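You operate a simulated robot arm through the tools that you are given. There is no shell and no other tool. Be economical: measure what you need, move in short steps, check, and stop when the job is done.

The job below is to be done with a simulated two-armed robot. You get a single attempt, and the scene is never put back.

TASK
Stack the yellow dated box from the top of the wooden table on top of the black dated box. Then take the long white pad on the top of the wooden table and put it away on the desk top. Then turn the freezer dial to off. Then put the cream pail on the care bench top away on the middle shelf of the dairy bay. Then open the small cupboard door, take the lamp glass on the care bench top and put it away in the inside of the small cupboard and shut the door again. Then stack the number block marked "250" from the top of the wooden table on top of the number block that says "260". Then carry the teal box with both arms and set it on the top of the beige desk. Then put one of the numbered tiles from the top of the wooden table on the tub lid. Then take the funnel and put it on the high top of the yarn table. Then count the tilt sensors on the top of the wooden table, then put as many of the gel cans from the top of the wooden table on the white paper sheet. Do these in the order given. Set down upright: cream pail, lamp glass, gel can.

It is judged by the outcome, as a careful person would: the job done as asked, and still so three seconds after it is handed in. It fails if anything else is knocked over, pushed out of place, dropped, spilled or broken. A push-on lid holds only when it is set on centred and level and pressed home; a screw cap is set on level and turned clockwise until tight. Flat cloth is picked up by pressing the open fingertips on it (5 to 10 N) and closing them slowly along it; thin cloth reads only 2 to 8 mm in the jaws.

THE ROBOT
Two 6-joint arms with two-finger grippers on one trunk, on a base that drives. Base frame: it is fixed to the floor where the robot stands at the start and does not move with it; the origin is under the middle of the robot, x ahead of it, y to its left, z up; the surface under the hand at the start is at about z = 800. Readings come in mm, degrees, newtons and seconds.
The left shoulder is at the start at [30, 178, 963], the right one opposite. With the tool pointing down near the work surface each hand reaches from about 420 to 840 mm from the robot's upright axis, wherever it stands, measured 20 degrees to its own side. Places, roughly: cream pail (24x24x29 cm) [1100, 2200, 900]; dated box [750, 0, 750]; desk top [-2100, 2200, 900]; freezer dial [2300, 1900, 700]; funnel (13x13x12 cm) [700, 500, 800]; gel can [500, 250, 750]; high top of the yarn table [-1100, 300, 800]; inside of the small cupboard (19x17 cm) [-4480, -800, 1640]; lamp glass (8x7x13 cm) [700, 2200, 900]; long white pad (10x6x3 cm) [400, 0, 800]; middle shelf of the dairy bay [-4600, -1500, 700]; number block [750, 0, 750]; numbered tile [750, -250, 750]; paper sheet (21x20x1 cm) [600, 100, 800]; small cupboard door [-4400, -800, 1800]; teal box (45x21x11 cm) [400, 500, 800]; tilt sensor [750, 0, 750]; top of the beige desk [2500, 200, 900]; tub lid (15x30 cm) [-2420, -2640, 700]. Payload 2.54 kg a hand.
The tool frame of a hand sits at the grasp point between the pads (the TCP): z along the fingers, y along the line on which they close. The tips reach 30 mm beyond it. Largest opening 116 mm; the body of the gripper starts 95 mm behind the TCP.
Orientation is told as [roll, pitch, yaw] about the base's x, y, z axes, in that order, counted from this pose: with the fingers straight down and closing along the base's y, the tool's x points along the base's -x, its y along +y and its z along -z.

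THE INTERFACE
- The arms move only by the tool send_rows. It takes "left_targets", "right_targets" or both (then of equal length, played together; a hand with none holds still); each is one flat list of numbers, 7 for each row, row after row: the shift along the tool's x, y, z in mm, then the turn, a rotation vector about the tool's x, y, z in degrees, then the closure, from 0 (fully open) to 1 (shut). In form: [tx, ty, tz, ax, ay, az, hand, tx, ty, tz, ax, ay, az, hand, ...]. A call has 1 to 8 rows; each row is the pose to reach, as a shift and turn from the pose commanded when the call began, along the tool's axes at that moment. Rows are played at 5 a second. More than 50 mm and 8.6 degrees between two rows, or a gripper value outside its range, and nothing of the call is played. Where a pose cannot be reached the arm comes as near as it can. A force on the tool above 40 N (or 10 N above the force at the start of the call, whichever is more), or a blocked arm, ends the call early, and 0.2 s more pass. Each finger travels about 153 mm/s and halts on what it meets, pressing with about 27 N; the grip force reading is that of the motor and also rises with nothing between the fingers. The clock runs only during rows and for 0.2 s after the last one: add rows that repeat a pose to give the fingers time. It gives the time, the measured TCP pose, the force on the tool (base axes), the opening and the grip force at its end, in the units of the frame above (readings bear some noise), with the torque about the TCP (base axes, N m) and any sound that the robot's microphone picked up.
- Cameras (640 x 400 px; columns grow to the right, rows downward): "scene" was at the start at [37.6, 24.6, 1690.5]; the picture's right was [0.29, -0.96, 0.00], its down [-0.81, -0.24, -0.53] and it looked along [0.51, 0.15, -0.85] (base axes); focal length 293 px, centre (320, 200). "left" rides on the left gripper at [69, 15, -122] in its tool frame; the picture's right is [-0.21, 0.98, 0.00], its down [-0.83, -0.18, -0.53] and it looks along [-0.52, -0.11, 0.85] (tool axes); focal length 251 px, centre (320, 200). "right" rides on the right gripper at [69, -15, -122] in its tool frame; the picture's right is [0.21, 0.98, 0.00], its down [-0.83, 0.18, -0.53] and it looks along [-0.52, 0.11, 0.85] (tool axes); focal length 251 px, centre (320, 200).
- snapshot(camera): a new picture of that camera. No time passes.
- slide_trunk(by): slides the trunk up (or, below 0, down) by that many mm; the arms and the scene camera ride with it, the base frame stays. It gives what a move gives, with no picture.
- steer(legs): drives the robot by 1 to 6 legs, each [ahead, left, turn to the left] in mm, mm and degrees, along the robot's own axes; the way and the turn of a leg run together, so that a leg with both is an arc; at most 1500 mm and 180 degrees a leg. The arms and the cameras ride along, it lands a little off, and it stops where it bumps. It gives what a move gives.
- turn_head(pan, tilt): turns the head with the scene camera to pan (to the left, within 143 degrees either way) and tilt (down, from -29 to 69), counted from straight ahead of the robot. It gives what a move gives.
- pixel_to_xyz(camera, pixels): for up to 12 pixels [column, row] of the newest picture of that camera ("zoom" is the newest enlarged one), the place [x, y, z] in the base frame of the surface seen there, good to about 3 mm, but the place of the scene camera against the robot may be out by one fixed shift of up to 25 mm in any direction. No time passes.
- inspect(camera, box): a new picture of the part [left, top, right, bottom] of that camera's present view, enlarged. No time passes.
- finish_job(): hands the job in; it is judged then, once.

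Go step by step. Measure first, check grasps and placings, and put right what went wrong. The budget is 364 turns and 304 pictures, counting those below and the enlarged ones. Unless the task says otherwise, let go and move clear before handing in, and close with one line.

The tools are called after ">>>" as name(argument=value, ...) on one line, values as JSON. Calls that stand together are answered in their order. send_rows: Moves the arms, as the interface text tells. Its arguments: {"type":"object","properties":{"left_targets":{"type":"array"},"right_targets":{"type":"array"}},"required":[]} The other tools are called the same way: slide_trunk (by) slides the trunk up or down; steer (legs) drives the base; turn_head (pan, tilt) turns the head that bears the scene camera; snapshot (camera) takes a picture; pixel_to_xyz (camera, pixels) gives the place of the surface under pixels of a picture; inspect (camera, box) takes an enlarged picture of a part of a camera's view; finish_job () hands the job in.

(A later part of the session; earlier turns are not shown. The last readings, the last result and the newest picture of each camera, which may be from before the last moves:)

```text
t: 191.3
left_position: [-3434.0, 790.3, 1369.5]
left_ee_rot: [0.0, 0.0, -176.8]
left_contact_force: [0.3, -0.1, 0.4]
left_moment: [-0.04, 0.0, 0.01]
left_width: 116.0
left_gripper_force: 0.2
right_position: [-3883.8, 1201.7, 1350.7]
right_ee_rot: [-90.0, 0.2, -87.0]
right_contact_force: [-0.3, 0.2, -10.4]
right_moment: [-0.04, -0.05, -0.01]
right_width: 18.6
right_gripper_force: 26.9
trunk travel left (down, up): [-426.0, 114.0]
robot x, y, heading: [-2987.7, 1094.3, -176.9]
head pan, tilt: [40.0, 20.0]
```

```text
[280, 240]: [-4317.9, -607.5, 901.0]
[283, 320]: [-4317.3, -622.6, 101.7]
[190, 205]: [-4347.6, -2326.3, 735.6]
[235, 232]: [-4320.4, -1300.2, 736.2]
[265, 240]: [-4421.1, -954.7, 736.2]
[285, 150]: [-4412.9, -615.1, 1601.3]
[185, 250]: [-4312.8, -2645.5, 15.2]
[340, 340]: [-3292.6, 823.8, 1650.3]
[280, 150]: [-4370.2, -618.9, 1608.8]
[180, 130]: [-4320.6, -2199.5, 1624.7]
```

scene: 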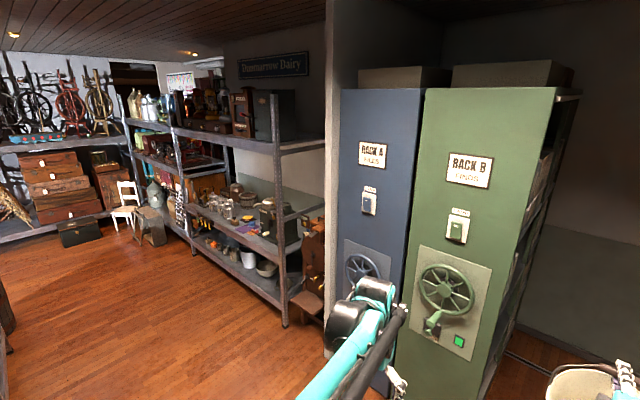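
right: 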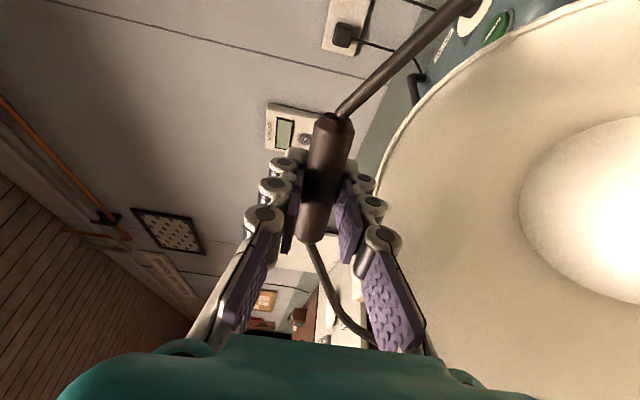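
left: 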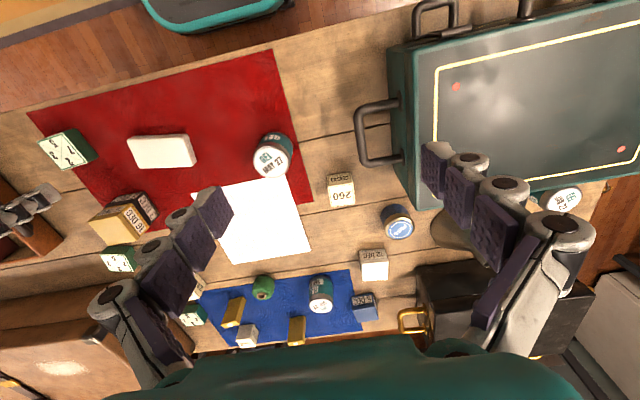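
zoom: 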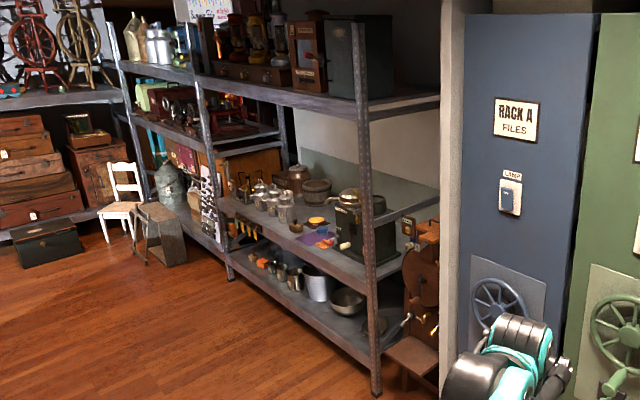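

Front of the rack x≈-4318, middle shelf z≈716. Check cabinets' front positions before sidestepping.

>>> pixel_to_xyz(camera="scene", pixels=[[345, 100], [415, 150], [440, 360], [500, 150], [540, 250], [330, 200], [240, 195], [220, 205], [245, 228], [268, 215], [295, 228], [150, 225]])

```text
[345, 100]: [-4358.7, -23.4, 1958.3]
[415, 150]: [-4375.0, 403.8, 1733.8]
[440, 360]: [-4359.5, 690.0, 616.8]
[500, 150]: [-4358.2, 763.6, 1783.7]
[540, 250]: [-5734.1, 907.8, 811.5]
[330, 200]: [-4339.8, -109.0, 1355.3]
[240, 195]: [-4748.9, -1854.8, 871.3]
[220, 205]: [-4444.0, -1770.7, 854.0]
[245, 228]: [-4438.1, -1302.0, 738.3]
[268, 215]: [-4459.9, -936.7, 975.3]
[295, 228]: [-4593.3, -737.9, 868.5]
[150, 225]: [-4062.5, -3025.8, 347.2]
```

All fronts at x≈-4340. Sidestep south to face the bay.

>>> steer(legs=[[0, 0, -3], [0, 1450, 0], [0, 1150, 0]])

>>> turn_head(pan=-5, tilt=35)

>>> snapshot(camera="scene")

```text
t: 204.4
left_position: [-3471.1, -1795.0, 1369.1]
left_ee_rot: [0.0, -0.1, 179.1]
left_contact_force: [0.1, 0.7, 1.4]
left_moment: [0.02, -0.01, 0.01]
left_width: 115.8
left_gripper_force: 0.0
right_position: [-3891.5, -1353.3, 1351.4]
right_ee_rot: [-90.0, 0.1, -91.0]
right_contact_force: [-0.1, 0.7, -10.6]
right_moment: [0.0, -0.04, 0.04]
right_width: 18.6
right_gripper_force: 27.7
trunk travel left (down, up): [-426.0, 114.0]
robot x, y, heading: [-3002.0, -1525.2, 179.0]
head pan, tilt: [40.0, 20.0]
```

```text
t: 205.6
left_position: [-3471.4, -1795.9, 1370.9]
left_ee_rot: [0.0, 0.0, 179.1]
left_contact_force: [-0.1, 0.2, -0.6]
left_moment: [0.01, 0.03, 0.03]
left_width: 115.8
left_gripper_force: 0.0
right_position: [-3891.1, -1352.3, 1349.7]
right_ee_rot: [-90.1, 0.1, -91.1]
right_contact_force: [0.4, -0.6, -10.1]
right_moment: [-0.02, -0.06, 0.01]
right_width: 18.3
right_gripper_force: 27.0
trunk travel left (down, up): [-426.0, 114.0]
robot x, y, heading: [-3002.3, -1525.0, 179.3]
head pan, tilt: [-5.0, 35.0]
```

```text
219 pictures are left
```

scene: 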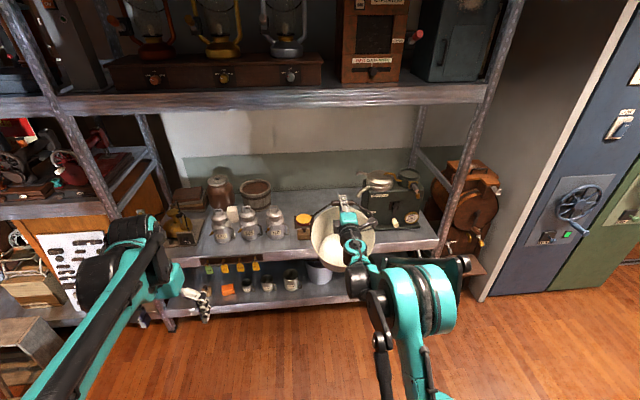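

Zoom into the middle shelf for free space.

>>> inspect(camera="scene", box=[160, 150, 460, 310])

>>> pixel_to_xyz(camera="scene", pixels=[[222, 240], [275, 238], [303, 235], [330, 190], [385, 235], [395, 245], [300, 195], [360, 190], [180, 240], [440, 245], [310, 205]])

```text
2.13 times, centred on (310, 230) of scene
```

zoom: 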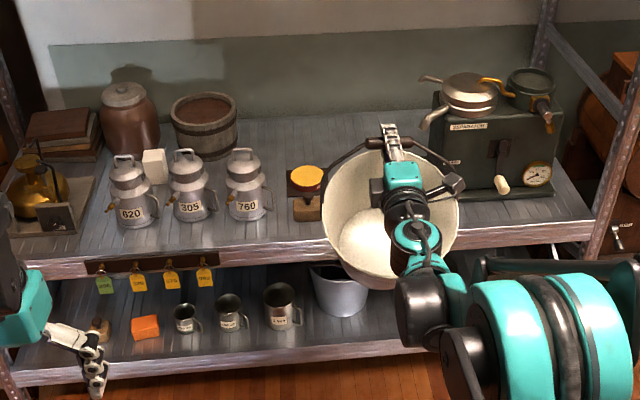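

```text
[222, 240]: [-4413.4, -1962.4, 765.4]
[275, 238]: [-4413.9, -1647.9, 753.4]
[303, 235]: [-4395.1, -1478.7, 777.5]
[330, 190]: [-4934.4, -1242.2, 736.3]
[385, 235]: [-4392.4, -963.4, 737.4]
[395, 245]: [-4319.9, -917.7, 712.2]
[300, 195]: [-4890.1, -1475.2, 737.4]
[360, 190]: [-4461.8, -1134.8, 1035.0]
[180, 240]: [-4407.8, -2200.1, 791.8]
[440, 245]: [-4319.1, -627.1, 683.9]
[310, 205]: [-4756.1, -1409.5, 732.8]
```

The purple cloth spot is hidden behind the pail. Sidestep right 250 mm to see it.

>>> steer(legs=[[0, -300, 0.8]])

>>> turn_head(pan=10, tilt=35)

>>> snapshot(camera="scene")

>>> inspect(camera="scene", box=[200, 150, 460, 300])

```text
t: 207.6
left_position: [-3465.3, -1503.9, 1370.5]
left_ee_rot: [-0.1, 0.0, 179.8]
left_contact_force: [0.3, 0.3, 0.4]
left_moment: [0.0, -0.01, 0.01]
left_width: 116.1
left_gripper_force: 0.2
right_position: [-3891.5, -1066.8, 1350.1]
right_ee_rot: [-89.9, 0.2, -90.4]
right_contact_force: [0.5, -0.3, -10.0]
right_moment: [-0.04, 0.0, 0.01]
right_width: 18.5
right_gripper_force: 26.9
trunk travel left (down, up): [-426.0, 114.0]
robot x, y, heading: [-3003.7, -1227.4, 179.9]
head pan, tilt: [-5.0, 35.0]
```

```text
t: 208.4
left_position: [-3466.0, -1502.6, 1370.1]
left_ee_rot: [0.1, 0.0, 179.8]
left_contact_force: [0.4, 0.4, 1.0]
left_moment: [-0.05, 0.03, 0.01]
left_width: 116.2
left_gripper_force: 0.1
right_position: [-3891.0, -1066.5, 1350.7]
right_ee_rot: [-90.0, 0.1, -90.3]
right_contact_force: [-0.3, 0.1, -10.1]
right_moment: [0.02, -0.03, 0.01]
right_width: 18.5
right_gripper_force: 27.3
trunk travel left (down, up): [-426.0, 114.0]
robot x, y, heading: [-2997.2, -1225.6, 180.0]
head pan, tilt: [10.0, 35.0]
```

```text
217 pictures are left
```

scene: 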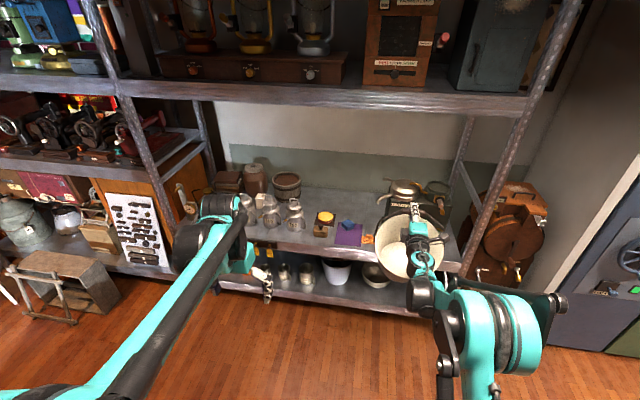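

```text
2.46 times, centred on (330, 225) of scene
```

zoom: 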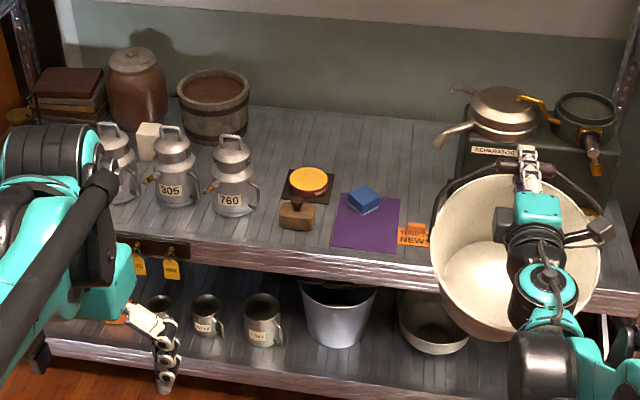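

Free shelf area lies behind the cloth, around zoom (380,150). Measuring bounds.

>>> pixel_to_xyz(camera="zoom", pixels=[[380, 150], [250, 145], [245, 110], [330, 170], [365, 190], [345, 195], [400, 196], [440, 150], [465, 180], [455, 120], [330, 115], [420, 225]])

```text
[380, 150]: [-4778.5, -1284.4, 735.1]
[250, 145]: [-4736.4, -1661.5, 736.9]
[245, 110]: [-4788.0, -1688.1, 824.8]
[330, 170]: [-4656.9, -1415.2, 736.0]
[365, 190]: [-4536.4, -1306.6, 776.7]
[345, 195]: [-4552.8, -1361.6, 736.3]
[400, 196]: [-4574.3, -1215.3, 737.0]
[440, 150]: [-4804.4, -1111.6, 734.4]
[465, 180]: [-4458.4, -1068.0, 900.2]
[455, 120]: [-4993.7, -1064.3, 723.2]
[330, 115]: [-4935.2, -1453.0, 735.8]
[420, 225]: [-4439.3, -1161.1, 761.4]
```

Place at ≈(-4720,-1400). Lower trunk 190, sidestep left and come nearer, then verify pail bottom clearance.

>>> slide_trunk(by=-180)

>>> steer(legs=[[0, 335, 0], [250, 0, 0]])

>>> snapshot(camera="scene")

>>> snapshot(camera="left")

```text
t: 210.4
left_position: [-3466.1, -1503.0, 1191.0]
left_ee_rot: [0.0, 0.1, 179.8]
left_contact_force: [0.0, -0.6, 0.3]
left_moment: [0.01, -0.04, -0.01]
left_width: 115.8
left_gripper_force: 0.0
right_position: [-3890.4, -1066.3, 1171.9]
right_ee_rot: [-90.0, 0.2, -90.4]
right_contact_force: [0.5, 1.2, -10.9]
right_moment: [-0.01, -0.04, 0.0]
right_width: 18.5
right_gripper_force: 27.4
trunk travel left (down, up): [-246.0, 294.0]
robot x, y, heading: [-2999.4, -1222.8, 179.8]
head pan, tilt: [10.0, 35.0]
```

```text
t: 214.0
left_position: [-3715.5, -1845.2, 1189.6]
left_ee_rot: [0.1, 0.1, -179.9]
left_contact_force: [0.5, 0.5, 0.3]
left_moment: [0.03, -0.03, -0.01]
left_width: 115.8
left_gripper_force: 0.0
right_position: [-4141.8, -1410.1, 1171.3]
right_ee_rot: [-89.9, 0.0, -90.1]
right_contact_force: [-0.3, 0.6, -11.1]
right_moment: [0.01, 0.01, 0.01]
right_width: 18.6
right_gripper_force: 27.2
trunk travel left (down, up): [-246.0, 294.0]
robot x, y, heading: [-3250.2, -1569.4, -179.9]
head pan, tilt: [10.0, 35.0]
```

```text
215 pictures are left
```

scene: 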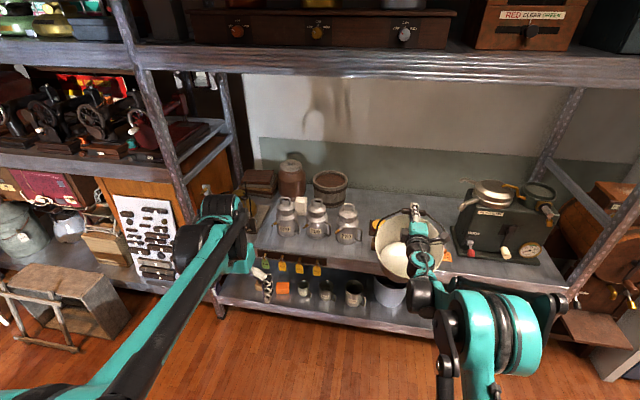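

```text
214 pictures are left
```

left: 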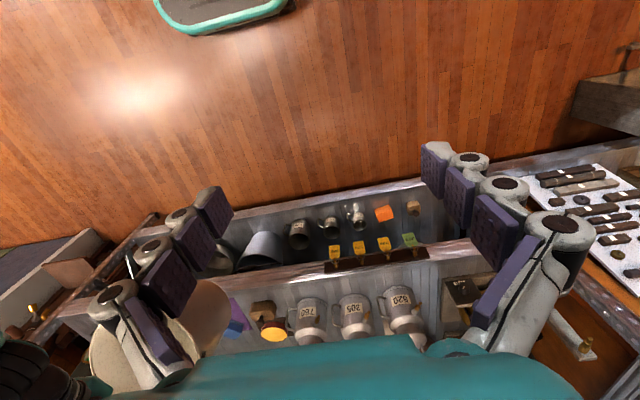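

>>> pixel_to_xyz(camera="left", pixels=[[215, 300], [222, 310], [205, 290], [218, 320], [250, 348], [300, 350], [240, 318], [270, 330], [230, 345]])

>>> inspect(camera="left", box=[80, 250, 320, 400])

```text
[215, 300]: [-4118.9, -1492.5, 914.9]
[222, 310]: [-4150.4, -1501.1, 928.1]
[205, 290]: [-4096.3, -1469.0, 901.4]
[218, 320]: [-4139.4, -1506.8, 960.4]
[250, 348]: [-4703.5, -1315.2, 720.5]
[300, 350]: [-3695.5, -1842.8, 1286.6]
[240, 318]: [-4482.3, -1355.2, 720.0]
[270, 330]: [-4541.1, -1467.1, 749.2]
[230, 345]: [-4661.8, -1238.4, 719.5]
```

```text
2.67 times, centred on (200, 325) of left
```

zoom: 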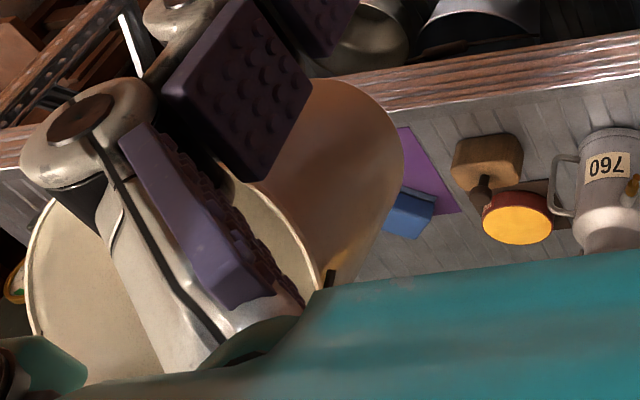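

Shelf z=720; pail bottom ≈ 860-880, clear of the small items (≤780). Driving forward 575 mm.

>>> steer(legs=[[400, 0, 0], [170, 0, 0]])

>>> snapshot(camera="scene")

>>> snapshot(camera="left")

```text
t: 217.5
left_position: [-4281.5, -1848.4, 1189.0]
left_ee_rot: [-0.1, 0.0, -179.8]
left_contact_force: [-0.5, -0.7, -0.6]
left_moment: [0.0, -0.05, 0.0]
left_width: 115.9
left_gripper_force: 0.1
right_position: [-4709.3, -1415.6, 1169.7]
right_ee_rot: [-89.9, 0.0, -90.0]
right_contact_force: [-0.6, -0.2, -11.5]
right_moment: [-0.01, 0.02, -0.04]
right_width: 18.3
right_gripper_force: 26.7
trunk travel left (down, up): [-246.0, 294.0]
robot x, y, heading: [-3815.2, -1569.6, -179.5]
head pan, tilt: [10.0, 35.0]
```

```text
212 pictures are left
```

scene: 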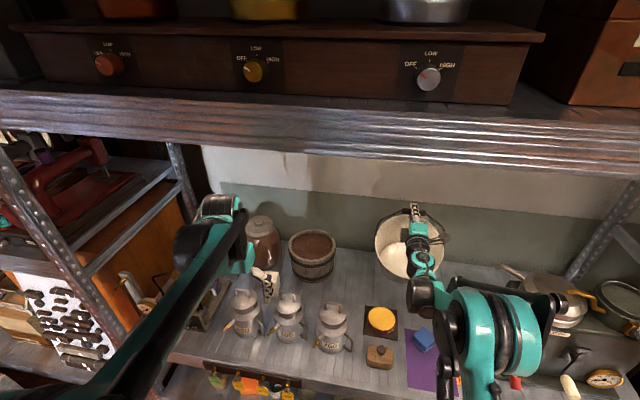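

```text
211 pictures are left
```

left: 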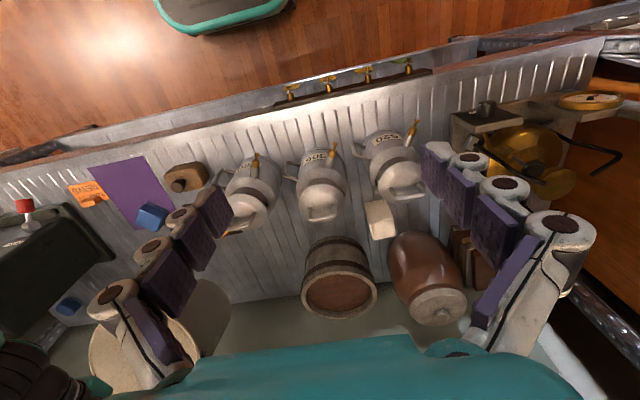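

Well placed over the free area. Lower by trunk in steps, watching weight.

>>> slide_trunk(by=-100)

>>> snapshot(camera="left")

>>> pixel_to_xyz(camera="left", pixels=[[222, 290], [228, 295], [226, 310], [215, 285], [232, 305], [236, 300]])

```text
t: 218.9
left_position: [-4279.3, -1849.0, 1089.3]
left_ee_rot: [0.0, 0.0, -179.8]
left_contact_force: [-0.9, 1.2, -0.4]
left_moment: [-0.03, 0.02, 0.02]
left_width: 116.2
left_gripper_force: 0.0
right_position: [-4707.5, -1413.6, 1071.2]
right_ee_rot: [-90.0, 0.1, -90.0]
right_contact_force: [-0.7, 0.0, -10.4]
right_moment: [-0.02, -0.03, 0.02]
right_width: 18.7
right_gripper_force: 26.9
trunk travel left (down, up): [-146.0, 394.0]
robot x, y, heading: [-3817.9, -1572.2, -179.7]
head pan, tilt: [10.0, 35.0]
```

```text
210 pictures are left
```

left: 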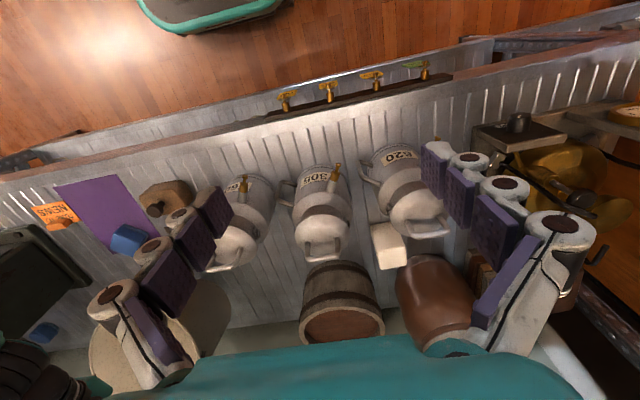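

```text
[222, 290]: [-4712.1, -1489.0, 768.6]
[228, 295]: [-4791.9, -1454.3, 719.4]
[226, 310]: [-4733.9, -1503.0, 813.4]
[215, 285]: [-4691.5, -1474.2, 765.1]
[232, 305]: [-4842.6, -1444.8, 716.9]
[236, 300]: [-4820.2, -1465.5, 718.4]
```

Bottom edge ~755. Lower 30 by trunk, then fine rows.

>>> slide_trunk(by=-28)

>>> send_rows(right_targets=[0, 4, 0, 0, 0, 0, 0.95, 0, 8, 0, 0, 0, 0, 0.95, 0, 12, 0, 0, 0, 0, 0.95])

```text
t: 219.6
left_position: [-4278.8, -1849.2, 1063.1]
left_ee_rot: [0.0, -0.1, -179.8]
left_contact_force: [-0.1, 0.3, -0.8]
left_moment: [-0.06, -0.01, 0.01]
left_width: 116.2
left_gripper_force: 0.1
right_position: [-4707.2, -1415.6, 1046.5]
right_ee_rot: [-90.1, 0.1, -90.0]
right_contact_force: [-2.1, 0.1, 16.4]
right_moment: [-0.02, -0.05, -0.01]
right_width: 18.5
right_gripper_force: 27.1
trunk travel left (down, up): [-118.0, 422.0]
robot x, y, heading: [-3812.0, -1565.1, -179.8]
head pan, tilt: [10.0, 35.0]
```

```text
t: 220.1
left_position: [-4276.3, -1848.9, 1064.4]
left_ee_rot: [0.1, -0.2, -179.8]
left_contact_force: [0.2, 0.3, -0.5]
left_moment: [0.0, -0.01, 0.0]
left_width: 115.9
left_gripper_force: 0.2
right_position: [-4705.9, -1414.2, 1045.7]
right_ee_rot: [-90.2, 0.2, -90.0]
right_contact_force: [-4.5, -0.6, 37.3]
right_moment: [-0.03, 0.2, -0.01]
right_width: 18.4
right_gripper_force: 27.2
trunk travel left (down, up): [-118.0, 422.0]
robot x, y, heading: [-3816.2, -1568.8, -179.5]
head pan, tilt: [10.0, 35.0]
stopped in row 2 (right hand): the force on the tool passed its limit at 46 N (the readings are from after the stop); the commanded pose is now the measured one
```

Pail is on the shelf. Relieve 4 mm, then open the fingers.

>>> send_rows(right_targets=[0, -2, 0, 0, 0, 0, 0.95, 0, -3, 0, 0, 0, 0, 0.9, 0, -3, 0, 0, 0, 0, 0.8, 0, -3, 0, 0, 0, 0, 0.7, 0, -3, 0, 0, 0, 0, 0.65])

>>> snapshot(camera="right")

>>> snapshot(camera="scene")

```text
t: 221.2
left_position: [-4279.4, -1847.9, 1062.3]
left_ee_rot: [0.0, 0.0, -179.8]
left_contact_force: [0.2, 0.5, 0.3]
left_moment: [0.01, 0.05, 0.0]
left_width: 116.1
left_gripper_force: 0.1
right_position: [-4708.8, -1415.2, 1044.8]
right_ee_rot: [-90.0, 0.1, -89.9]
right_contact_force: [-0.4, -0.2, 0.6]
right_moment: [0.0, -0.03, -0.02]
right_width: 40.7
right_gripper_force: 0.1
trunk travel left (down, up): [-118.0, 422.0]
robot x, y, heading: [-3815.7, -1571.2, -179.9]
head pan, tilt: [10.0, 35.0]
```

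```text
209 pictures are left
```

right: 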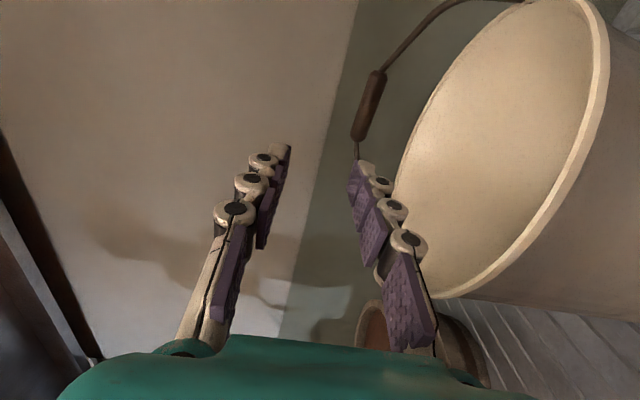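

```text
208 pictures are left
```

scene: 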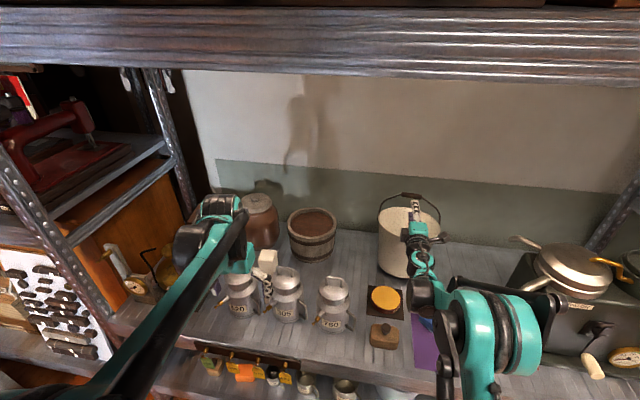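

The bail dropped back to its leaning rest and the pail stands level. Back straight out.

>>> steer(legs=[[-350, 0, 0], [-300, 0, 0]])

>>> turn_head(pan=-10, tilt=20)

>>> snapshot(camera="scene")

```text
t: 225.1
left_position: [-3634.9, -1845.4, 1063.4]
left_ee_rot: [0.1, -0.1, -179.7]
left_contact_force: [0.2, -1.0, 0.2]
left_moment: [-0.01, 0.05, -0.02]
left_width: 115.9
left_gripper_force: 0.1
right_position: [-4062.7, -1411.0, 1045.4]
right_ee_rot: [-90.1, 0.1, -89.8]
right_contact_force: [0.4, -0.5, 1.0]
right_moment: [0.0, -0.01, -0.02]
right_width: 40.6
right_gripper_force: 0.0
trunk travel left (down, up): [-118.0, 422.0]
robot x, y, heading: [-3171.5, -1562.3, -179.6]
head pan, tilt: [10.0, 35.0]
```

```text
t: 226.0
left_position: [-3634.3, -1844.2, 1062.2]
left_ee_rot: [0.0, 0.0, -179.8]
left_contact_force: [-0.2, 0.8, 0.9]
left_moment: [-0.02, 0.01, 0.01]
left_width: 115.9
left_gripper_force: 0.1
right_position: [-4064.1, -1410.8, 1045.3]
right_ee_rot: [-90.0, 0.2, -89.9]
right_contact_force: [-0.2, 0.0, 0.5]
right_moment: [0.0, -0.02, 0.02]
right_width: 40.7
right_gripper_force: 0.0
trunk travel left (down, up): [-118.0, 422.0]
robot x, y, heading: [-3170.9, -1565.8, -179.7]
head pan, tilt: [-10.0, 20.0]
```

```text
207 pictures are left
```

scene: 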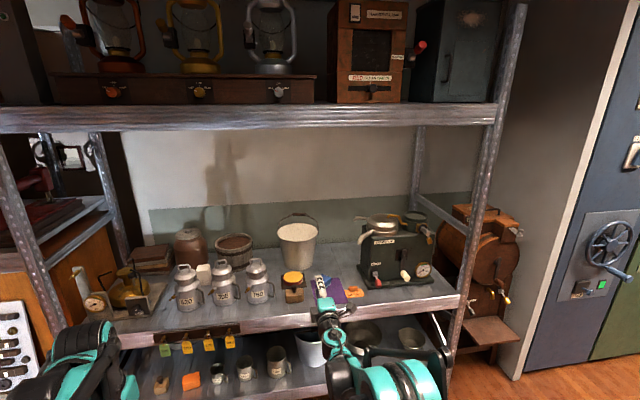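

The pail stands on the middle shelf. Now look at the small cupboard at (460,50) on the top shelf.

>>> turn_head(pan=-30, tilt=0)

>>> snapshot(camera="scene")

>>> inspect(camera="scene", box=[220, 100, 400, 240])

```text
t: 226.8
left_position: [-3634.1, -1844.7, 1063.8]
left_ee_rot: [0.0, 0.0, -179.7]
left_contact_force: [0.4, -0.3, -0.1]
left_moment: [-0.01, 0.05, -0.01]
left_width: 116.1
left_gripper_force: 0.0
right_position: [-4063.7, -1411.5, 1044.3]
right_ee_rot: [-90.0, 0.1, -89.9]
right_contact_force: [-0.4, 0.4, 0.5]
right_moment: [0.0, -0.01, 0.02]
right_width: 40.8
right_gripper_force: 0.0
trunk travel left (down, up): [-118.0, 422.0]
robot x, y, heading: [-3170.5, -1562.3, -179.5]
head pan, tilt: [-30.0, 0.0]
```

```text
206 pictures are left
```

scene: 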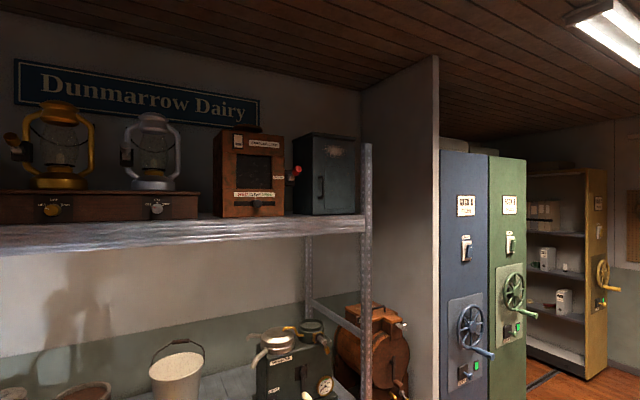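

```text
2.86 times, centred on (310, 170) of scene
```

zoom: 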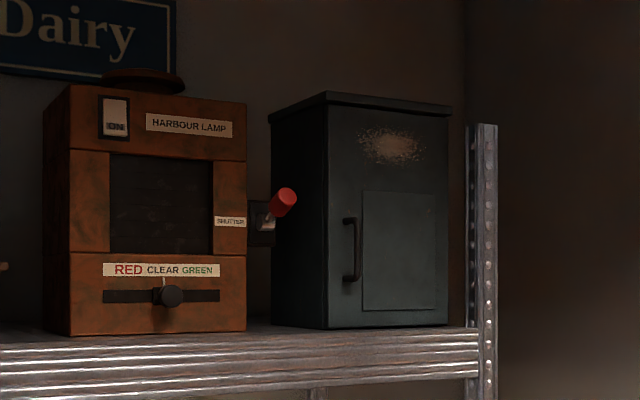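

The cupboard has a vertical bar handle at its left front (zoom (352,250)), hinge on the right. Measuring.

>>> pixel_to_xyz(camera="zoom", pixels=[[345, 220], [345, 280], [356, 250], [328, 200], [325, 320], [448, 320], [448, 115], [400, 250], [285, 200], [335, 110], [300, 330], [480, 200]])

```text
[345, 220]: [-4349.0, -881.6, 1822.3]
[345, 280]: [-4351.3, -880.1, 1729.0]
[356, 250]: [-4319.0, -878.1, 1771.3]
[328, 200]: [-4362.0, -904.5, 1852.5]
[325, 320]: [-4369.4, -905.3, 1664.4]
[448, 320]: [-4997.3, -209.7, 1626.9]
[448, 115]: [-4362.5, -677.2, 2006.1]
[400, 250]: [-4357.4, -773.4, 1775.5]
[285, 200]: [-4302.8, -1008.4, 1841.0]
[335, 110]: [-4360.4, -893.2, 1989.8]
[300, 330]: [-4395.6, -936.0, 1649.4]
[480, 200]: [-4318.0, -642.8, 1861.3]
```

Handle at ≈(-4319,-879), z≈1711-1804 (true). Raise trunk fully, roll the right hand so its fingers close horizontally, and sidestep right.

>>> slide_trunk(by=420)

>>> steer(legs=[[0, -560, 0]])

>>> send_rows(right_targets=[0, -10, -20, 0, 0, 8.5, 0.4, 0, -40, -40, 0, 0, 17, 0.4, 0, -70, -40, 0, 0, 25.5, 0.4, 0, -100, -40, 0, 0, 34, 0.4, 0, -130, -40, 0, 0, 42.5, 0.4, 0, -160, -40, 0, 0, 51, 0.4, 0, -190, -40, 0, 0, 59.5, 0.4, 0, -220, -40, 0, 0, 68, 0.4])

```text
refused: 420 is not a number from -400 to 400
```

```text
t: 230.0
left_position: [-3638.7, -1277.2, 1061.6]
left_ee_rot: [0.1, 0.1, 179.6]
left_contact_force: [0.9, 0.8, -0.1]
left_moment: [-0.02, -0.01, -0.01]
left_width: 115.9
left_gripper_force: 0.0
right_position: [-4064.1, -838.5, 1044.7]
right_ee_rot: [-90.0, 0.1, -90.4]
right_contact_force: [-0.9, 0.5, -0.2]
right_moment: [-0.01, 0.01, -0.03]
right_width: 40.7
right_gripper_force: 0.1
trunk travel left (down, up): [-118.0, 422.0]
robot x, y, heading: [-3173.9, -999.8, 179.7]
head pan, tilt: [-30.0, 0.0]
```

```text
t: 231.8
left_position: [-3638.3, -1276.7, 1062.5]
left_ee_rot: [0.0, 0.0, 179.7]
left_contact_force: [-0.1, 0.0, -0.6]
left_moment: [0.02, 0.03, -0.01]
left_width: 116.0
left_gripper_force: 0.0
right_position: [-4024.4, -839.1, 1264.2]
right_ee_rot: [-90.0, -68.0, -90.5]
right_contact_force: [0.6, 0.7, -0.4]
right_moment: [-0.02, 0.0, 0.0]
right_width: 69.5
right_gripper_force: 0.1
trunk travel left (down, up): [-118.0, 422.0]
robot x, y, heading: [-3172.1, -1002.4, 179.9]
head pan, tilt: [-30.0, 0.0]
```

>>> slide_trunk(by=400)

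>>> send_rows(right_targets=[0, 0, 0, 0, 0, 7.3, 0.4, 0, 0, 0, 0, 0, 14.6, 0.4, 0, 0, 0, 0, 0, 22, 0.4])

>>> snapshot(camera="right")

>>> snapshot(camera="scene")

```text
t: 235.7
left_position: [-3638.9, -1275.7, 1461.8]
left_ee_rot: [0.0, 0.0, 179.6]
left_contact_force: [0.3, -0.3, -0.4]
left_moment: [0.01, 0.01, 0.03]
left_width: 116.1
left_gripper_force: 0.1
right_position: [-4024.3, -836.9, 1663.4]
right_ee_rot: [-90.0, -67.9, -90.5]
right_contact_force: [-0.5, -0.4, -1.0]
right_moment: [0.0, 0.01, 0.0]
right_width: 69.7
right_gripper_force: 0.0
trunk travel left (down, up): [-518.0, 22.0]
robot x, y, heading: [-3170.3, -1002.4, 180.3]
head pan, tilt: [-30.0, 0.0]
```

```text
t: 236.4
left_position: [-3639.5, -1276.1, 1462.3]
left_ee_rot: [0.1, 0.0, 179.7]
left_contact_force: [0.3, -0.2, -0.6]
left_moment: [-0.01, 0.02, -0.01]
left_width: 116.0
left_gripper_force: 0.0
right_position: [-4024.6, -838.2, 1663.5]
right_ee_rot: [-67.0, -90.1, -113.4]
right_contact_force: [-1.0, 0.5, 0.2]
right_moment: [0.0, 0.03, -0.02]
right_width: 69.5
right_gripper_force: 0.2
trunk travel left (down, up): [-518.0, 22.0]
robot x, y, heading: [-3175.8, -999.4, 179.9]
head pan, tilt: [-30.0, 0.0]
```

```text
204 pictures are left
```

right: 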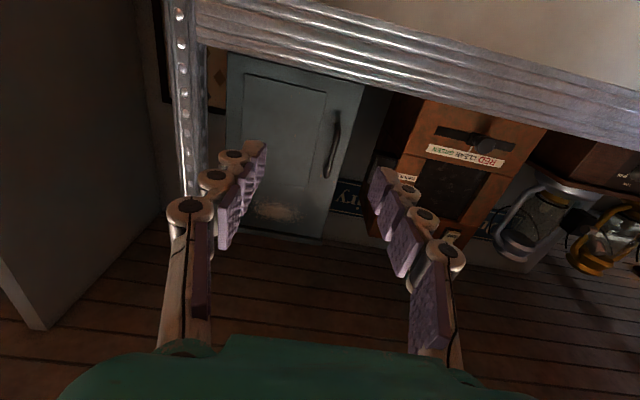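

```text
203 pictures are left
```

scene: 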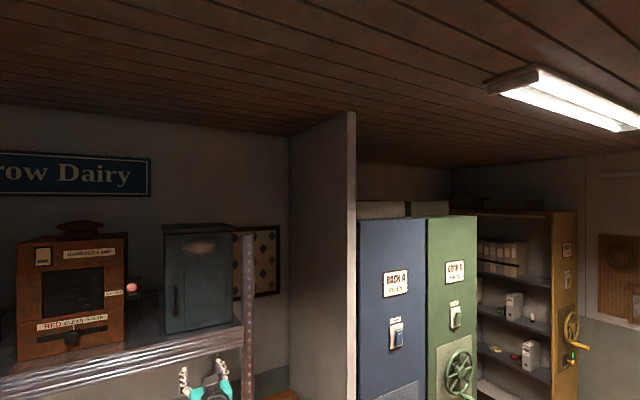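

Excellent: the handle is visible at (332,150) in the right picture. Measure it precisely.

>>> pixel_to_xyz(camera="right", pixels=[[338, 115], [337, 135], [332, 160], [328, 175], [300, 150], [355, 150], [240, 70], [325, 230], [232, 150], [395, 170], [345, 80]])

>>> inspect(camera="right", box=[200, 40, 440, 250])

```text
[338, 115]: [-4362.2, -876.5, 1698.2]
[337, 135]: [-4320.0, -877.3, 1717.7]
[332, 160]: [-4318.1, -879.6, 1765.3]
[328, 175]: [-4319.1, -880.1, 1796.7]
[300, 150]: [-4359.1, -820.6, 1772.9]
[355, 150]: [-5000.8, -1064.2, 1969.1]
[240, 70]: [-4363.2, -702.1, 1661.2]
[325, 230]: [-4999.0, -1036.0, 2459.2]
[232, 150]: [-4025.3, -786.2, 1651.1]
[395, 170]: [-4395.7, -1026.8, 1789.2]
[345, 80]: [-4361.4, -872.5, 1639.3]
```

```text
1.90 times, centred on (320, 145) of right
```

zoom: 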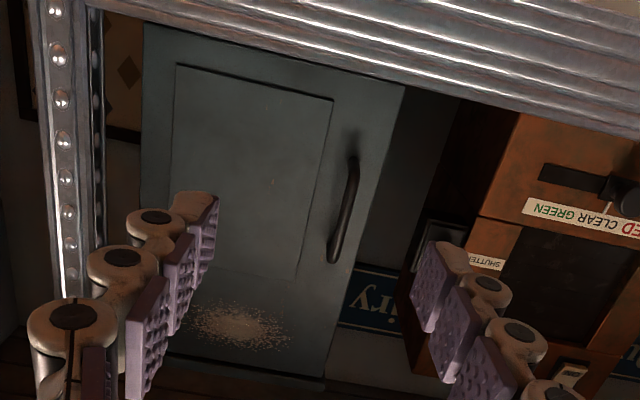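

Handle bar: y≈-879, x≈-4322, z 1712-1805. Align hand in y and z (z≈1757).

>>> send_rows(right_targets=[-32, 14, 0, 0, 0, 0, 0.4, -64, 28, 0, 0, 0, 0, 0.4, -94, 41, 0, 0, 0, 0, 0.4])

>>> steer(legs=[[230, 0, 0]])

>>> snapshot(camera="right")

```text
t: 237.2
left_position: [-3638.3, -1277.4, 1462.9]
left_ee_rot: [0.0, 0.0, 179.6]
left_contact_force: [-0.5, 0.1, 0.0]
left_moment: [0.01, 0.0, 0.02]
left_width: 115.8
left_gripper_force: 0.0
right_position: [-4025.4, -882.6, 1755.9]
right_ee_rot: [-89.0, -89.8, -91.5]
right_contact_force: [1.1, -0.1, 0.0]
right_moment: [0.01, -0.05, 0.02]
right_width: 69.8
right_gripper_force: 0.1
trunk travel left (down, up): [-518.0, 22.0]
robot x, y, heading: [-3175.6, -998.8, 180.1]
head pan, tilt: [-30.0, 0.0]
```

```text
t: 239.0
left_position: [-3864.5, -1278.6, 1462.6]
left_ee_rot: [-0.1, -0.1, 179.9]
left_contact_force: [-0.1, -0.1, -0.4]
left_moment: [0.0, 0.01, 0.01]
left_width: 116.3
left_gripper_force: 0.1
right_position: [-4252.0, -884.2, 1756.5]
right_ee_rot: [-109.4, -89.8, -71.1]
right_contact_force: [-0.3, -0.1, -0.3]
right_moment: [0.03, -0.03, -0.03]
right_width: 69.8
right_gripper_force: 0.1
trunk travel left (down, up): [-518.0, 22.0]
robot x, y, heading: [-3403.3, -1000.4, -179.9]
head pan, tilt: [-30.0, 0.0]
```

```text
201 pictures are left
```

right: 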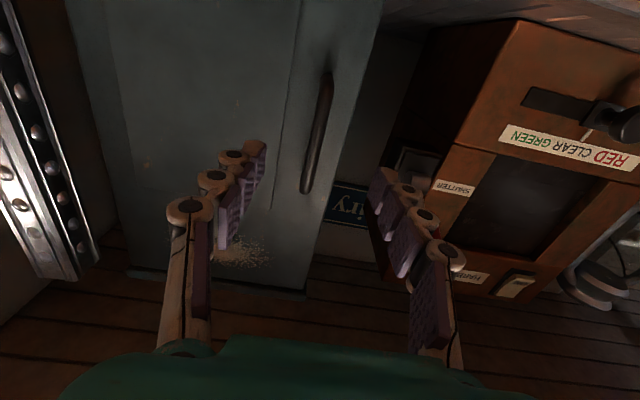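

Handle is centred between the fingers. Base forward 64 mm, then close.

>>> steer(legs=[[64, 0, 0]])

>>> send_rows(right_targets=[0, 0, 0, 0, 0, 0, 0.6, 0, 0, 0, 0, 0, 0, 0.8, 0, 0, 0, 0, 0, 0, 0.95, 0, 0, 0, 0, 0, 0, 0.95])

>>> snapshot(camera="right")

```text
t: 240.0
left_position: [-3922.7, -1278.4, 1465.1]
left_ee_rot: [0.0, -0.2, 180.1]
left_contact_force: [-0.2, 0.4, 0.8]
left_moment: [0.01, 0.11, 0.01]
left_width: 115.9
left_gripper_force: 0.1
right_position: [-4309.9, -884.3, 1759.9]
right_ee_rot: [-147.0, -89.8, -33.3]
right_contact_force: [0.5, 0.0, 0.5]
right_moment: [0.02, -0.01, -0.02]
right_width: 69.7
right_gripper_force: 0.2
trunk travel left (down, up): [-518.0, 22.0]
robot x, y, heading: [-3460.7, -1001.7, -179.8]
head pan, tilt: [-30.0, 0.0]
```

```text
t: 241.0
left_position: [-3926.8, -1275.7, 1463.1]
left_ee_rot: [0.1, 0.1, 180.0]
left_contact_force: [-0.7, -0.2, 0.8]
left_moment: [-0.02, 0.0, -0.01]
left_width: 116.0
left_gripper_force: 0.0
right_position: [-4315.7, -881.4, 1755.2]
right_ee_rot: [-90.6, -90.0, -89.7]
right_contact_force: [1.3, 9.3, -1.6]
right_moment: [-0.01, -0.03, -0.1]
right_width: 11.9
right_gripper_force: 4.5
trunk travel left (down, up): [-518.0, 22.0]
robot x, y, heading: [-3466.6, -999.4, -180.0]
head pan, tilt: [-30.0, 0.0]
```

```text
200 pictures are left
```

right: 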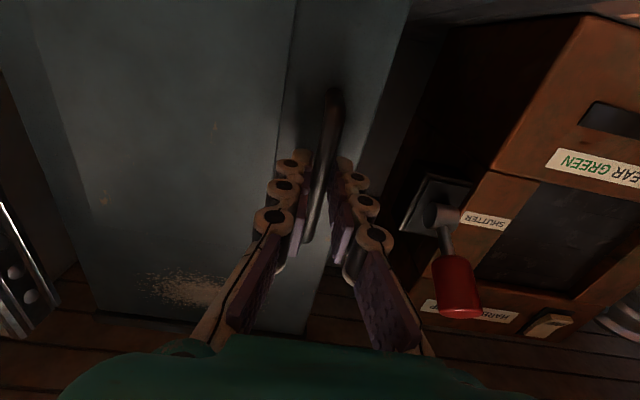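

Bar gripped (11.9 mm). Pull the door along its arc to ~40°.

>>> send_rows(right_targets=[0, -4.5, -16.9, 0, 0, 0, 0.97, 0, -10.5, -33.4, 0, 0, 0, 0.97, 0, -17.8, -49.3, 0, 0, 0, 0.97, 0, -26.5, -64.4, 0, 0, 0, 0.97, 0, -36.6, -78.8, 0, 0, 0, 0.97, 0, -48, -92, 0, 0, 0, 0.97, 0, -60, -104.6, 0, 0, 0, 0.97, 0, -73.5, -116, 0, 0, 0, 0.97])

>>> snapshot(camera="right")

```text
t: 242.8
left_position: [-3926.7, -1280.3, 1462.2]
left_ee_rot: [-0.1, 0.1, -180.1]
left_contact_force: [0.8, 0.5, 0.3]
left_moment: [0.02, 0.01, -0.01]
left_width: 116.3
left_gripper_force: 0.0
right_position: [-4200.0, -815.2, 1755.6]
right_ee_rot: [-102.6, -89.8, -77.4]
right_contact_force: [11.2, -9.5, -25.7]
right_moment: [0.23, -0.24, 0.2]
right_width: 10.1
right_gripper_force: 37.1
trunk travel left (down, up): [-518.0, 22.0]
robot x, y, heading: [-3461.4, -1001.5, -179.8]
head pan, tilt: [-30.0, 0.0]
```

```text
199 pictures are left
```

right: 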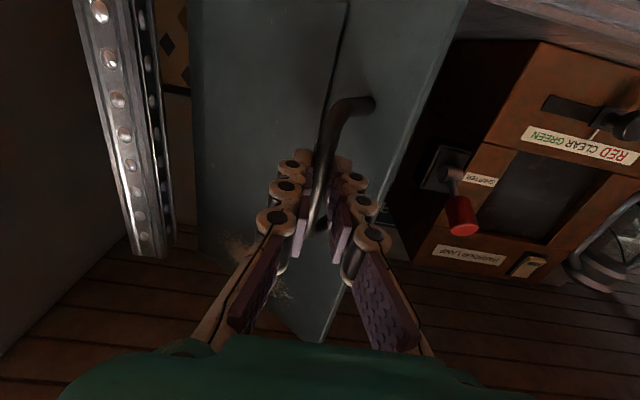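

Door at ~40°. Continue the arc to ~85°.

>>> send_rows(right_targets=[0, -22, -14.6, 0, 0, 0, 0.97, 0, -45, -26.3, 0, 0, 0, 0.97, 0, -70, -34.8, 0, 0, 0, 0.97, 0, -96, -40, 0, 0, 0, 0.97, 0, -122, -41.7, 0, 0, 0, 0.97, 0, -148, -40, 0, 0, 0, 0.97])

>>> snapshot(camera="right")

>>> turn_head(pan=-20, tilt=5)

>>> snapshot(camera="scene")

```text
t: 244.2
left_position: [-3925.3, -1278.3, 1464.8]
left_ee_rot: [0.0, -0.1, 180.0]
left_contact_force: [0.4, 0.3, 0.3]
left_moment: [0.0, 0.0, 0.02]
left_width: 115.9
left_gripper_force: 0.1
right_position: [-4154.1, -662.2, 1760.4]
right_ee_rot: [-153.6, -89.8, -26.7]
right_contact_force: [2.7, 1.1, 16.1]
right_moment: [0.51, -0.1, 0.0]
right_width: 9.7
right_gripper_force: 37.0
trunk travel left (down, up): [-518.0, 22.0]
robot x, y, heading: [-3463.4, -999.9, -179.9]
head pan, tilt: [-30.0, 0.0]
```

```text
198 pictures are left
```

right: 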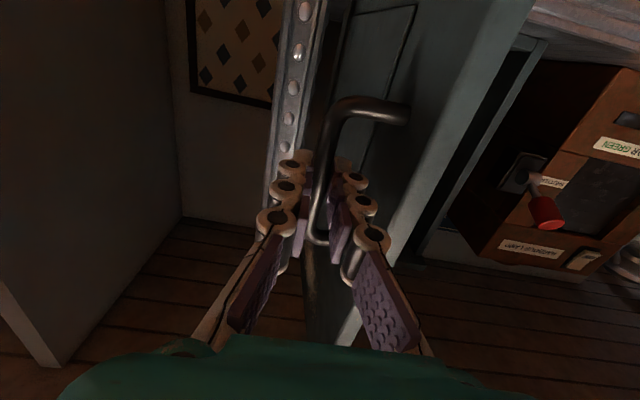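

```text
t: 244.9
left_position: [-3925.7, -1280.7, 1464.3]
left_ee_rot: [0.0, -0.1, 180.0]
left_contact_force: [0.2, -1.0, -0.1]
left_moment: [0.02, -0.02, -0.01]
left_width: 116.1
left_gripper_force: 0.0
right_position: [-4155.6, -666.9, 1760.1]
right_ee_rot: [-130.1, -89.8, -50.2]
right_contact_force: [-1.8, 0.1, 30.5]
right_moment: [0.48, 0.28, -0.05]
right_width: 9.7
right_gripper_force: 37.5
trunk travel left (down, up): [-518.0, 22.0]
robot x, y, heading: [-3466.3, -999.3, -180.1]
head pan, tilt: [-20.0, 5.0]
```

```text
197 pictures are left
```

scene: 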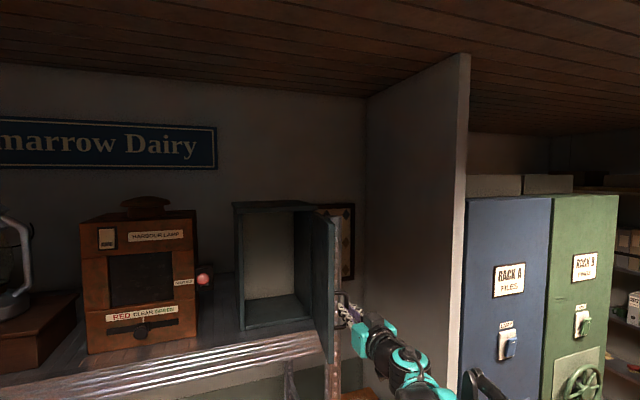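

Door is open ~80° and the interior is empty. Release slightly and withdraw straight back.

>>> send_rows(right_targets=[0, 0, 0, 0, 0, 0, 0.88, 0, 0, 0, 0, 0, 0, 0.84, 0, 0, 0, 0, 0, 0, 0.82, 0, 0, -25, 0, 0, 0, 0.82, 0, 0, -55, 0, 0, 0, 0.82, 0, 0, -90, 0, 0, 0, 0.82])

>>> snapshot(camera="right")

```text
t: 246.3
left_position: [-3924.8, -1278.7, 1463.1]
left_ee_rot: [0.0, -0.1, 180.0]
left_contact_force: [0.5, -0.3, -0.4]
left_moment: [0.02, -0.02, 0.01]
left_width: 115.8
left_gripper_force: 0.0
right_position: [-4065.7, -663.2, 1756.8]
right_ee_rot: [-107.2, -89.7, -73.1]
right_contact_force: [1.2, 0.1, 0.2]
right_moment: [-0.02, -0.01, -0.01]
right_width: 20.9
right_gripper_force: 0.1
trunk travel left (down, up): [-518.0, 22.0]
robot x, y, heading: [-3468.3, -998.7, -179.9]
head pan, tilt: [-20.0, 5.0]
```

```text
196 pictures are left
```

right: 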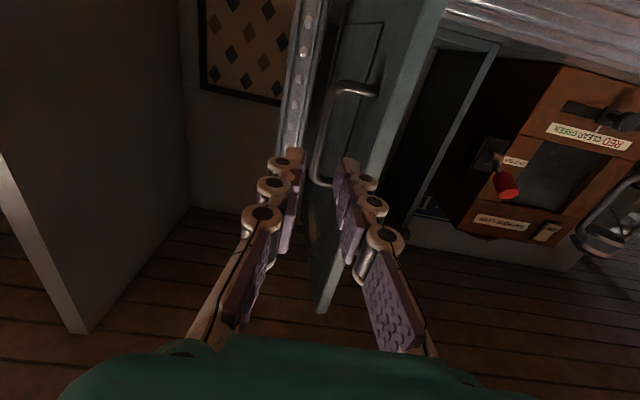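

Hand is clear and the door stays open. Drive back to the care bench for the lamp glass.

>>> steer(legs=[[-400, 0, 0], [0, -1150, 0], [0, -1150, 0], [0, 0, -90], [0, 1400, 0], [0, 1400, 0]])

```text
t: 274.4
left_position: [-5661.8, 1821.0, 1465.2]
left_ee_rot: [-0.9, 0.1, 88.2]
left_contact_force: [7.0, -0.2, 3.9]
left_moment: [-0.01, 0.76, 0.01]
left_width: 114.4
left_gripper_force: 0.2
right_position: [-5051.5, 1945.3, 1757.7]
right_ee_rot: [-104.1, -89.7, -167.4]
right_contact_force: [-2.2, -8.5, -3.3]
right_moment: [-0.13, -0.08, 0.09]
right_width: 21.0
right_gripper_force: 0.1
trunk travel left (down, up): [-518.0, 22.0]
robot x, y, heading: [-5399.8, 1350.6, 88.7]
head pan, tilt: [-20.0, 5.0]
stopped in leg 6: the force on the tool passed its limit at 107 N (the readings are from after the stop); the commanded pose is now the measured one
```

I sidestepped the wrong way (left is -x when facing +y) and touched something at the far west. Look at what was met.

>>> turn_head(pan=60, tilt=15)

>>> snapshot(camera="scene")

>>> snapshot(camera="left")

>>> snapshot(camera="right")

```text
t: 275.9
left_position: [-5661.4, 1820.0, 1464.5]
left_ee_rot: [-0.7, 0.1, 88.5]
left_contact_force: [4.1, -1.5, 2.0]
left_moment: [0.05, 0.39, 0.03]
left_width: 114.2
left_gripper_force: 0.1
right_position: [-5049.1, 1946.0, 1757.0]
right_ee_rot: [-130.4, -89.9, -141.0]
right_contact_force: [-1.7, -6.7, -1.1]
right_moment: [0.0, -0.05, 0.13]
right_width: 21.5
right_gripper_force: 0.1
trunk travel left (down, up): [-518.0, 22.0]
robot x, y, heading: [-5402.8, 1353.0, 88.8]
head pan, tilt: [60.0, 15.0]
```

```text
195 pictures are left
```

scene: 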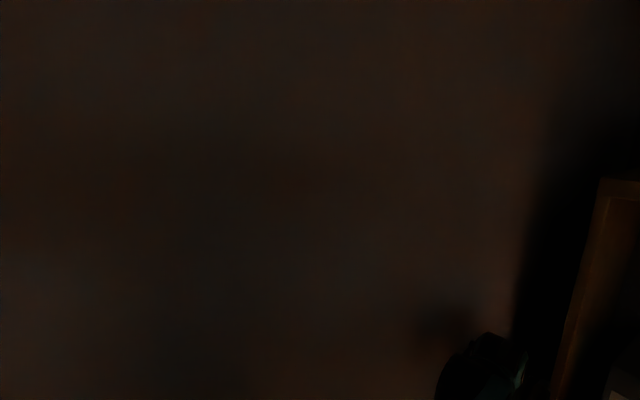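

```text
194 pictures are left
```

left: 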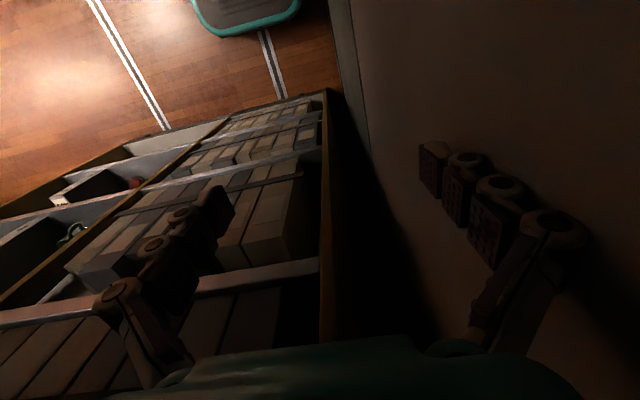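

```text
193 pictures are left
```

right: 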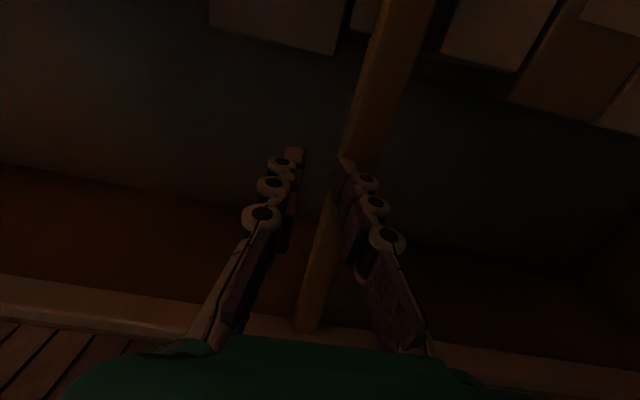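

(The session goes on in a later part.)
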